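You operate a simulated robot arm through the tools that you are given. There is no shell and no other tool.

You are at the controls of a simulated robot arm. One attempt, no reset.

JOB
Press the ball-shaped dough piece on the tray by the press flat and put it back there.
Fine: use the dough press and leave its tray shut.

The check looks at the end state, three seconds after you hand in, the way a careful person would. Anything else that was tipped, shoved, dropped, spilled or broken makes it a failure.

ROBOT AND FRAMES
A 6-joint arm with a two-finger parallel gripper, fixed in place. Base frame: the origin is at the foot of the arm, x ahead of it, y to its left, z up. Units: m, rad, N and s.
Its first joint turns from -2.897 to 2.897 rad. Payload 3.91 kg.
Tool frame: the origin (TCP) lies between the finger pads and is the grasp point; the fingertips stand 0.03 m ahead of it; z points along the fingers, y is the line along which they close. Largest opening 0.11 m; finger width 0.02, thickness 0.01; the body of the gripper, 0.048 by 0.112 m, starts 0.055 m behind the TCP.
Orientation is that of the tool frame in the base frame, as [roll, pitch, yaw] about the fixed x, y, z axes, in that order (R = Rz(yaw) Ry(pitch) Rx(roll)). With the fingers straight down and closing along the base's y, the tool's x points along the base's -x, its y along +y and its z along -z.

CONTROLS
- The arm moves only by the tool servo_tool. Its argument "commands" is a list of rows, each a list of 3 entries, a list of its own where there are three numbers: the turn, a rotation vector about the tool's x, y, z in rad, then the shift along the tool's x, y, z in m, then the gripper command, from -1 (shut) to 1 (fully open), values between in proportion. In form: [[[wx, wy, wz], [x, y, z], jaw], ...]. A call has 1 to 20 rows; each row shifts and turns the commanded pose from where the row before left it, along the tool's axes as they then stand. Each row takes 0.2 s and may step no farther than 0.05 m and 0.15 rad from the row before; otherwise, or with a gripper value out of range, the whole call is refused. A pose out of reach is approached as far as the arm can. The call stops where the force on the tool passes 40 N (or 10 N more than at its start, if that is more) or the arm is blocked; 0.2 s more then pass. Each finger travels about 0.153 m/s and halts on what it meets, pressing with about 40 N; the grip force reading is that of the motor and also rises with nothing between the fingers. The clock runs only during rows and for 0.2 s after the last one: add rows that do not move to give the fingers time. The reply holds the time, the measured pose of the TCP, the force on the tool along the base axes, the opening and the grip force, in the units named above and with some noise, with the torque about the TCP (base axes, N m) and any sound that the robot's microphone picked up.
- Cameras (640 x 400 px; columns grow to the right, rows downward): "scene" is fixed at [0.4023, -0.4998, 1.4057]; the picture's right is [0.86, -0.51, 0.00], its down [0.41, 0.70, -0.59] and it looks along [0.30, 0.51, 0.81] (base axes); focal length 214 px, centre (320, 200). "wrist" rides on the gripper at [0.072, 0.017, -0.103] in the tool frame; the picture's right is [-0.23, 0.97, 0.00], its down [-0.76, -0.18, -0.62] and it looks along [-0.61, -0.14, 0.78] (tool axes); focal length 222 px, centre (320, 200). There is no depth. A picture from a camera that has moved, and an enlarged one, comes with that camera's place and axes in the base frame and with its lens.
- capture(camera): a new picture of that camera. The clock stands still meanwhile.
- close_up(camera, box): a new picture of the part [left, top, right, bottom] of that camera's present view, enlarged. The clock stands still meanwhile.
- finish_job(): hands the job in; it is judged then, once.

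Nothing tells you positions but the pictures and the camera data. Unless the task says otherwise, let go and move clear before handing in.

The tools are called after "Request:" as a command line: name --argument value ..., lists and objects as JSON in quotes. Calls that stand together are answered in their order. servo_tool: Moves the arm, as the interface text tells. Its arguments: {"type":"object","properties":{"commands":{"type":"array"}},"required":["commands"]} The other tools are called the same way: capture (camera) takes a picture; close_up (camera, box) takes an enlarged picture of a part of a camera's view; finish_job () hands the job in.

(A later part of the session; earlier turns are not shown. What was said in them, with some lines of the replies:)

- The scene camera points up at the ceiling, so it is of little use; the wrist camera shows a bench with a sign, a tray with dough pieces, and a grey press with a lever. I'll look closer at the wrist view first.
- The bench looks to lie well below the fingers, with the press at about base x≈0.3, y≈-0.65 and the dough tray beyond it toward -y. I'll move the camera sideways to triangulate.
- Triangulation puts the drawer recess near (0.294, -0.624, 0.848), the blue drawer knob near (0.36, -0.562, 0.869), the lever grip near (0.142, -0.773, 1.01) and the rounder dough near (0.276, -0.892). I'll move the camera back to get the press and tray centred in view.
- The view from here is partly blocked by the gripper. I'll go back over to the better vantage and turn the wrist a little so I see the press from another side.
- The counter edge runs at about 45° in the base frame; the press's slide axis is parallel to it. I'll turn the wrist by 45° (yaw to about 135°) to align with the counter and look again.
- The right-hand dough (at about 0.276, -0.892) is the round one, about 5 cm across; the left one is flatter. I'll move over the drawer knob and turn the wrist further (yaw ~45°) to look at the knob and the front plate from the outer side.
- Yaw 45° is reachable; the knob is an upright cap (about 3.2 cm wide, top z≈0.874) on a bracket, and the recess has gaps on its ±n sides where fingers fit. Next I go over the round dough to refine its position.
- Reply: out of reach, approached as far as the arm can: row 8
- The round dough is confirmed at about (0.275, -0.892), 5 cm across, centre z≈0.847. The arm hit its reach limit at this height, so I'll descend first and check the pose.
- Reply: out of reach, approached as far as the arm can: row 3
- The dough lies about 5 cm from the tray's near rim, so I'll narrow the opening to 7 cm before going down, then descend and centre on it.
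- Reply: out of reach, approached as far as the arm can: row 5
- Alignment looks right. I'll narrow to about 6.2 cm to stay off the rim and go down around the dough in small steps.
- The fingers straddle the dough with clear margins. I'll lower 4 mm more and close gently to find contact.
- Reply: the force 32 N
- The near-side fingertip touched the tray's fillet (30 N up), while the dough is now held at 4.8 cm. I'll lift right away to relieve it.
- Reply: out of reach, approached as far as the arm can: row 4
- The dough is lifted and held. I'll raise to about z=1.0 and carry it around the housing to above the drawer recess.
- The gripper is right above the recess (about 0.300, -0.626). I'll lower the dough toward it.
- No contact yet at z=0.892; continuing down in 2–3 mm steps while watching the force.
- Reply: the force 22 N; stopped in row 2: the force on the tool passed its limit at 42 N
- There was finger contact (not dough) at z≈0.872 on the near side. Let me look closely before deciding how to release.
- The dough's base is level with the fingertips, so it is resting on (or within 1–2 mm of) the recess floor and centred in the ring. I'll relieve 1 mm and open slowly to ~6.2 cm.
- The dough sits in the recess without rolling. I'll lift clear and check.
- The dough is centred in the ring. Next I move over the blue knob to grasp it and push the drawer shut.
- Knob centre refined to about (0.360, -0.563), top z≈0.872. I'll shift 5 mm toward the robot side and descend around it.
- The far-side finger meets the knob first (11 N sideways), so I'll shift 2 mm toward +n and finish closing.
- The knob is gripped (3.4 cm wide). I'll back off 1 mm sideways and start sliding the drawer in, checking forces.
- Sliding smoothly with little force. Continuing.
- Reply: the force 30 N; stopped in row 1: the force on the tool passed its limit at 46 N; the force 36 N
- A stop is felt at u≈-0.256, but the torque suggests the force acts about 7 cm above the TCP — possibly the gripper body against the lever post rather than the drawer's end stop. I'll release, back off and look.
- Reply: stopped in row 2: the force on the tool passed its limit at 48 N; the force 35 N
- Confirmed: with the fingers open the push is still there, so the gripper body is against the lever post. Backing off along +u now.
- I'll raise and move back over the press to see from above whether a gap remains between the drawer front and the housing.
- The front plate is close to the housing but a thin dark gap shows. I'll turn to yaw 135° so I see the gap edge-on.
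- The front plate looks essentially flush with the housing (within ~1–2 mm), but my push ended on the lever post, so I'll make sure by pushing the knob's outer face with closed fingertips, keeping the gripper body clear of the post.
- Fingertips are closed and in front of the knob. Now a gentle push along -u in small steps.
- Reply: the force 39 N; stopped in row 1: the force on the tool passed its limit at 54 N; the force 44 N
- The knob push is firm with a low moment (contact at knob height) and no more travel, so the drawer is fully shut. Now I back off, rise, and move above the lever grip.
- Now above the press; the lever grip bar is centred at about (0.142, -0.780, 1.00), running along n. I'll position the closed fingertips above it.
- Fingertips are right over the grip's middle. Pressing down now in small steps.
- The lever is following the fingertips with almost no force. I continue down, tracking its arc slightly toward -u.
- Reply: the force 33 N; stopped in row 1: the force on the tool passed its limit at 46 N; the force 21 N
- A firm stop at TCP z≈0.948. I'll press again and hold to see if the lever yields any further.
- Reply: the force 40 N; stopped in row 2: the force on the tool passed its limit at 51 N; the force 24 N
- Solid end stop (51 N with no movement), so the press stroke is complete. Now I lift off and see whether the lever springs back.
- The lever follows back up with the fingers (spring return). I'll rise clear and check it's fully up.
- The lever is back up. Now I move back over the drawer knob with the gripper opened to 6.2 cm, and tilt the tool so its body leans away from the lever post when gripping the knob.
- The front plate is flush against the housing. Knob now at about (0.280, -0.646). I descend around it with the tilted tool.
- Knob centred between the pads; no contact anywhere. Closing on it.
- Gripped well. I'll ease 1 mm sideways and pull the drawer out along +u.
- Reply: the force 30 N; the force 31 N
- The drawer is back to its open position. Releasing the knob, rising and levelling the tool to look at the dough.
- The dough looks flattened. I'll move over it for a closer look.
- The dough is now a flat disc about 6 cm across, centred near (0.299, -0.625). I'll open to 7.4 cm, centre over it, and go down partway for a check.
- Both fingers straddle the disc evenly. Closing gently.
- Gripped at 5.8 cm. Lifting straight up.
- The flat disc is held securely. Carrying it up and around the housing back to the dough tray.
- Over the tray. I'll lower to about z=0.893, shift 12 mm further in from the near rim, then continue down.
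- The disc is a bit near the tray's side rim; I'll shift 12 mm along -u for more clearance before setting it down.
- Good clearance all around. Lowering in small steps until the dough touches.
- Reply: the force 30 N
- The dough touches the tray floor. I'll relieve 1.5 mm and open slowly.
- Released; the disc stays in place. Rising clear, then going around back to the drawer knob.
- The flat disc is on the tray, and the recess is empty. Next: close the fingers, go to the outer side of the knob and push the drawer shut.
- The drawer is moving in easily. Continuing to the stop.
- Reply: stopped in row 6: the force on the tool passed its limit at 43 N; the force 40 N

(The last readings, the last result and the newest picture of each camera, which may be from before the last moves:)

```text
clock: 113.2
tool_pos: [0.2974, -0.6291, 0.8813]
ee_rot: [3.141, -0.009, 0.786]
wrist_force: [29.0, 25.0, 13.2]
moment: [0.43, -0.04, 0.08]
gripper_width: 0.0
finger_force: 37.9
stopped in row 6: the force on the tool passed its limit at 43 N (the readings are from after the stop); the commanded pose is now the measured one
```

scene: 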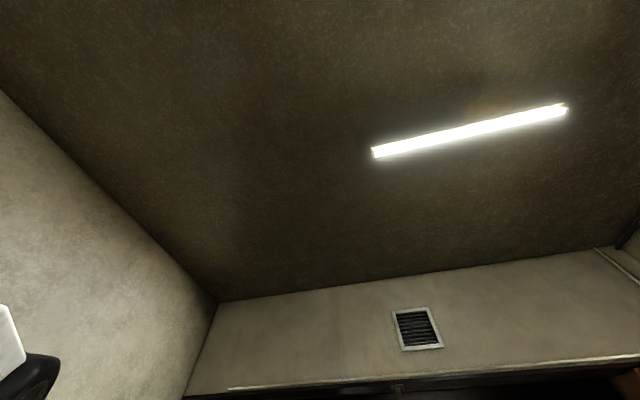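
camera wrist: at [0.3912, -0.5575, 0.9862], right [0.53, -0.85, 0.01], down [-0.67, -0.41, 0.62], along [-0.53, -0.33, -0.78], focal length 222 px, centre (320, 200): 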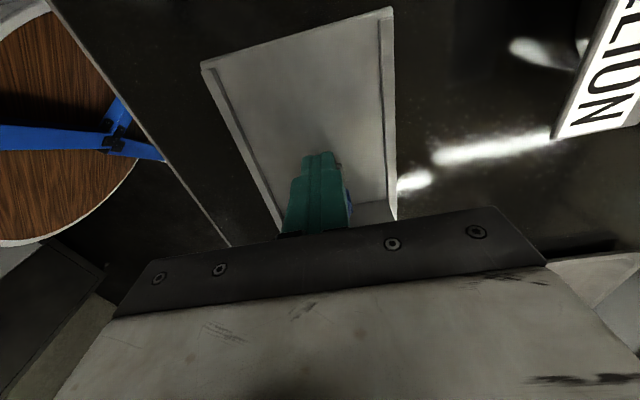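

Firm stop at the same place as before (u≈-0.234): the drawer is shut. Backing off and rising to verify everything visually.

Request:
servo_tool --commands '[[[0, 0, 0], [0.01, 0, 0], -1], [[0, 0, 0], [0.02, 0, -0.01], -1], [[0, 0, 0], [0, 0, -0.04], -1], [[0, 0, 0], [0, 0, -0.04], -1], [[0, 0, 0], [0, 0, -0.04], -1], [[0, 0, 0], [0, 0, -0.04], -1], [[0, 0, 0], [0, 0, -0.04], -1], [[0, 0, 0], [0.02, 0, 0], 0], [[0, 0, 0], [0, 0, 0], 1], [[0, 0, 0], [0, 0, 0], 1]]'

Request:
capture --camera "wrist"

Request:
close_up --camera "wrist" --box '[220, 40, 420, 165]'

Request:
close_up --camera "wrist" --box '[320, 120, 480, 220]'

```text
clock: 115.4
tool_pos: [0.33, -0.5938, 1.0941]
ee_rot: [3.139, -0.006, 0.785]
wrist_force: [0.6, -0.3, -0.3]
moment: [0.02, 0.04, 0.0]
gripper_width: 0.1103
finger_force: 0.1
```

```text
taken
camera wrist: at [0.391, -0.5552, 1.1976], right [0.53, -0.85, 0.0], down [-0.67, -0.41, 0.62], along [-0.53, -0.33, -0.79], focal length 222 px, centre (320, 200)
```

wrist: 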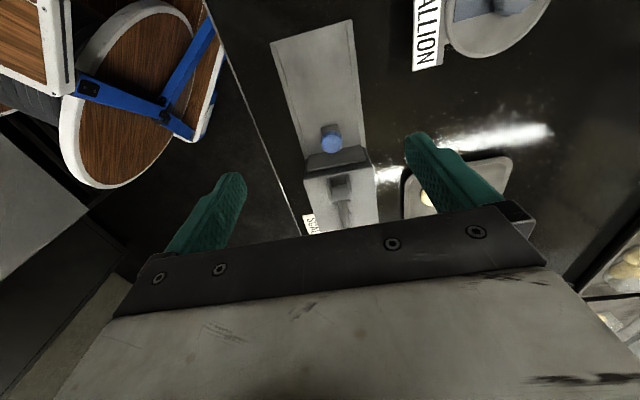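

```text
3.20 times, centred on (320, 102) of wrist
camera zoom: at [0.391, -0.5552, 1.1976], right [0.53, -0.85, 0.0], down [-0.67, -0.41, 0.62], along [-0.53, -0.33, -0.79], focal length 711 px, centre (320, 512)
```

zoom: 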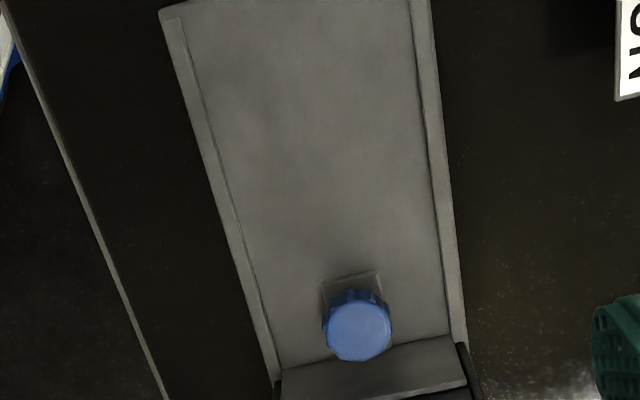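

```text
4.00 times, centred on (400, 170) of wrist
camera zoom: at [0.391, -0.5552, 1.1976], right [0.53, -0.85, 0.0], down [-0.67, -0.41, 0.62], along [-0.53, -0.33, -0.79], focal length 888 px, centre (0, 320)
```

zoom: 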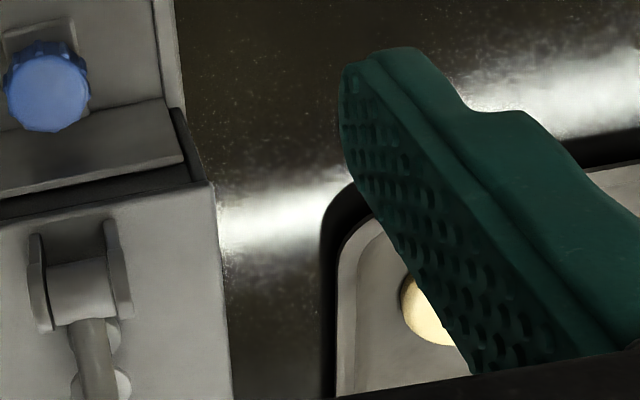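

The drawer is shut flush. For a last overall check I'll raise, turn back to yaw ~135° and view the tray and lever.

Request:
servo_tool --commands '[[[0, 0, 0], [-0.02, 0, -0.03], 1], [[0, 0, 0], [-0.03, 0, -0.03], 1], [[0, 0, -0.131], [0, 0, 0], 1], [[0, 0, -0.131], [0, 0, 0], 1], [[0, 0, -0.131], [0, 0, 0], 1], [[0, 0, -0.131], [0, 0, 0], 1], [[0, 0, -0.131], [0, 0, 0], 1], [[0, 0, -0.131], [0, 0, 0], 1], [[0, 0, -0.131], [0, 0, 0], 1], [[0, 0, -0.131], [0, 0, 0], 1], [[0, 0, -0.131], [0, 0, 0], 1], [[0, 0, -0.131], [0, 0, 0], 1], [[0, 0, -0.131], [0, 0, 0], 1], [[0, 0, -0.13], [0, 0, 0], 1], [[0, 0, 0], [0.03, -0.03, 0], 1], [[0, 0, 0], [0.02, -0.04, 0], 1], [[0, 0, 0], [0, 0, 0], 1]]'

Request:
capture --camera "wrist"

Request:
close_up --camera "wrist" --box '[200, 60, 440, 210]'

```text
clock: 119.0
tool_pos: [0.2108, -0.6455, 1.153]
ee_rot: [3.137, 0.002, 2.358]
wrist_force: [-0.2, 0.1, 0.6]
moment: [-0.01, -0.01, -0.01]
gripper_width: 0.1098
finger_force: 0.0
```

```text
taken
camera wrist: at [0.1682, -0.5832, 1.2562], right [0.85, 0.53, 0.01], down [0.41, -0.67, 0.62], along [0.33, -0.53, -0.78], focal length 222 px, centre (320, 200)
```

wrist: 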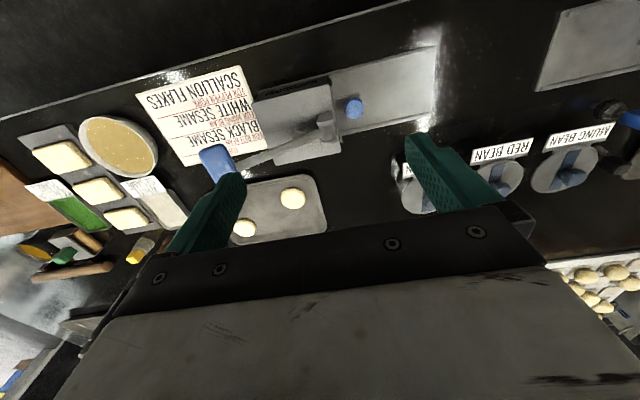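

```text
2.67 times, centred on (320, 135) of wrist
camera zoom: at [0.1682, -0.5832, 1.2562], right [0.85, 0.53, 0.01], down [0.41, -0.67, 0.62], along [0.33, -0.53, -0.78], focal length 592 px, centre (320, 373)
```

zoom: 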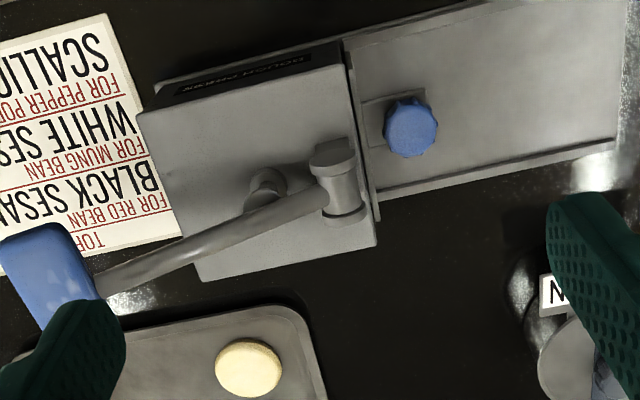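

Request:
close_up --camera "wrist" --box '[220, 160, 340, 240]'

Request:
close_up --camera "wrist" --box '[325, 80, 365, 130]'

```text
5.00 times, centred on (280, 200) of wrist
camera zoom: at [0.1682, -0.5832, 1.2562], right [0.85, 0.53, 0.01], down [0.41, -0.67, 0.62], along [0.33, -0.53, -0.78], focal length 1111 px, centre (520, 200)
```

zoom: 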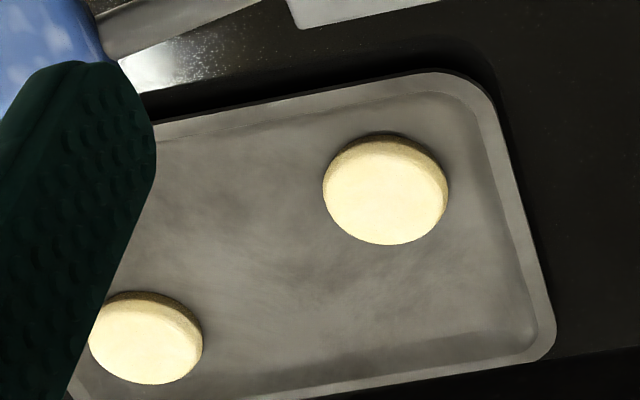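

```text
8.00 times, centred on (345, 105) of wrist
camera zoom: at [0.1682, -0.5832, 1.2562], right [0.85, 0.53, 0.01], down [0.41, -0.67, 0.62], along [0.33, -0.53, -0.78], focal length 1777 px, centre (120, 960)
```

zoom: 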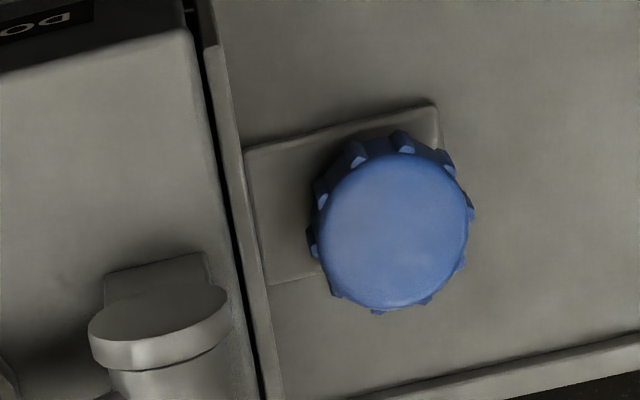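

Both dough pieces now lie flat on the tray, the press drawer is flush shut, the lever is back up and nothing else has moved. I'll draw the arm back a little further and hand in.

Request:
servo_tool --commands '[[[0, 0, 0], [0.03, 0, -0.015], 1], [[0, 0, 0], [0.03, 0, -0.015], 1], [[0, 0, 0], [0, 0, 0], 1], [[0, 0, 0], [0, 0, 0], 1]]'

Request:
capture --camera "wrist"

```text
clock: 120.0
tool_pos: [0.1647, -0.6006, 1.182]
ee_rot: [3.135, 0.0, 2.358]
wrist_force: [0.5, 0.2, 0.3]
moment: [0.02, 0.0, 0.0]
gripper_width: 0.1098
finger_force: 0.0
```

```text
taken
camera wrist: at [0.1243, -0.5381, 1.2854], right [0.85, 0.53, 0.01], down [0.41, -0.67, 0.62], along [0.33, -0.53, -0.78], focal length 222 px, centre (320, 200)
```

wrist: 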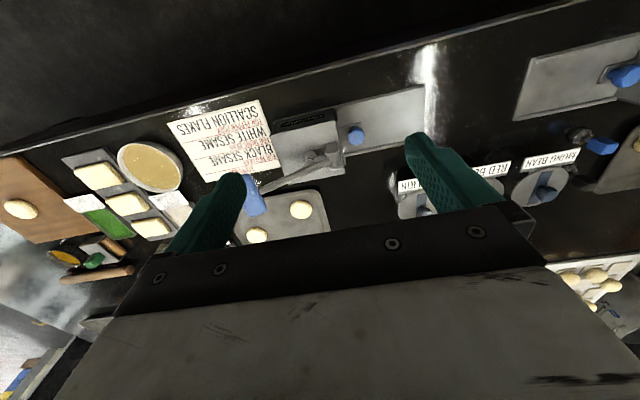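

The scene is in order: the dough is pressed flat and back on its tray, the press drawer is shut, the lever is up, and the arm is clear with its gripper empty. Handing in.

Request:
finish_job

```text
The job is handed in.
```

The ball-shaped dough piece is pressed flat and back on the tray by the press. The press drawer is shut, and I handed the job in with the arm clear and the gripper empty. I don't have the result of the check.

- **Pressing:** I pushed the lever down to a solid stop with the drawer closed, and it sprang back up by itself. The dough came out as a flat disc about 6 cm across.
- **Where it sits:** It is slightly further in from the tray's edges than where it started, to keep the gripper fingers off the rim.
- **Contacts along the way:**
    - A fingertip touched the dough tray while I picked up the ball.
    - A fingertip touched the press's drawer when I set the ball down.
    - The gripper body pushed against the lever post during the first drawer push.

In the last pictures nothing looked moved or damaged.
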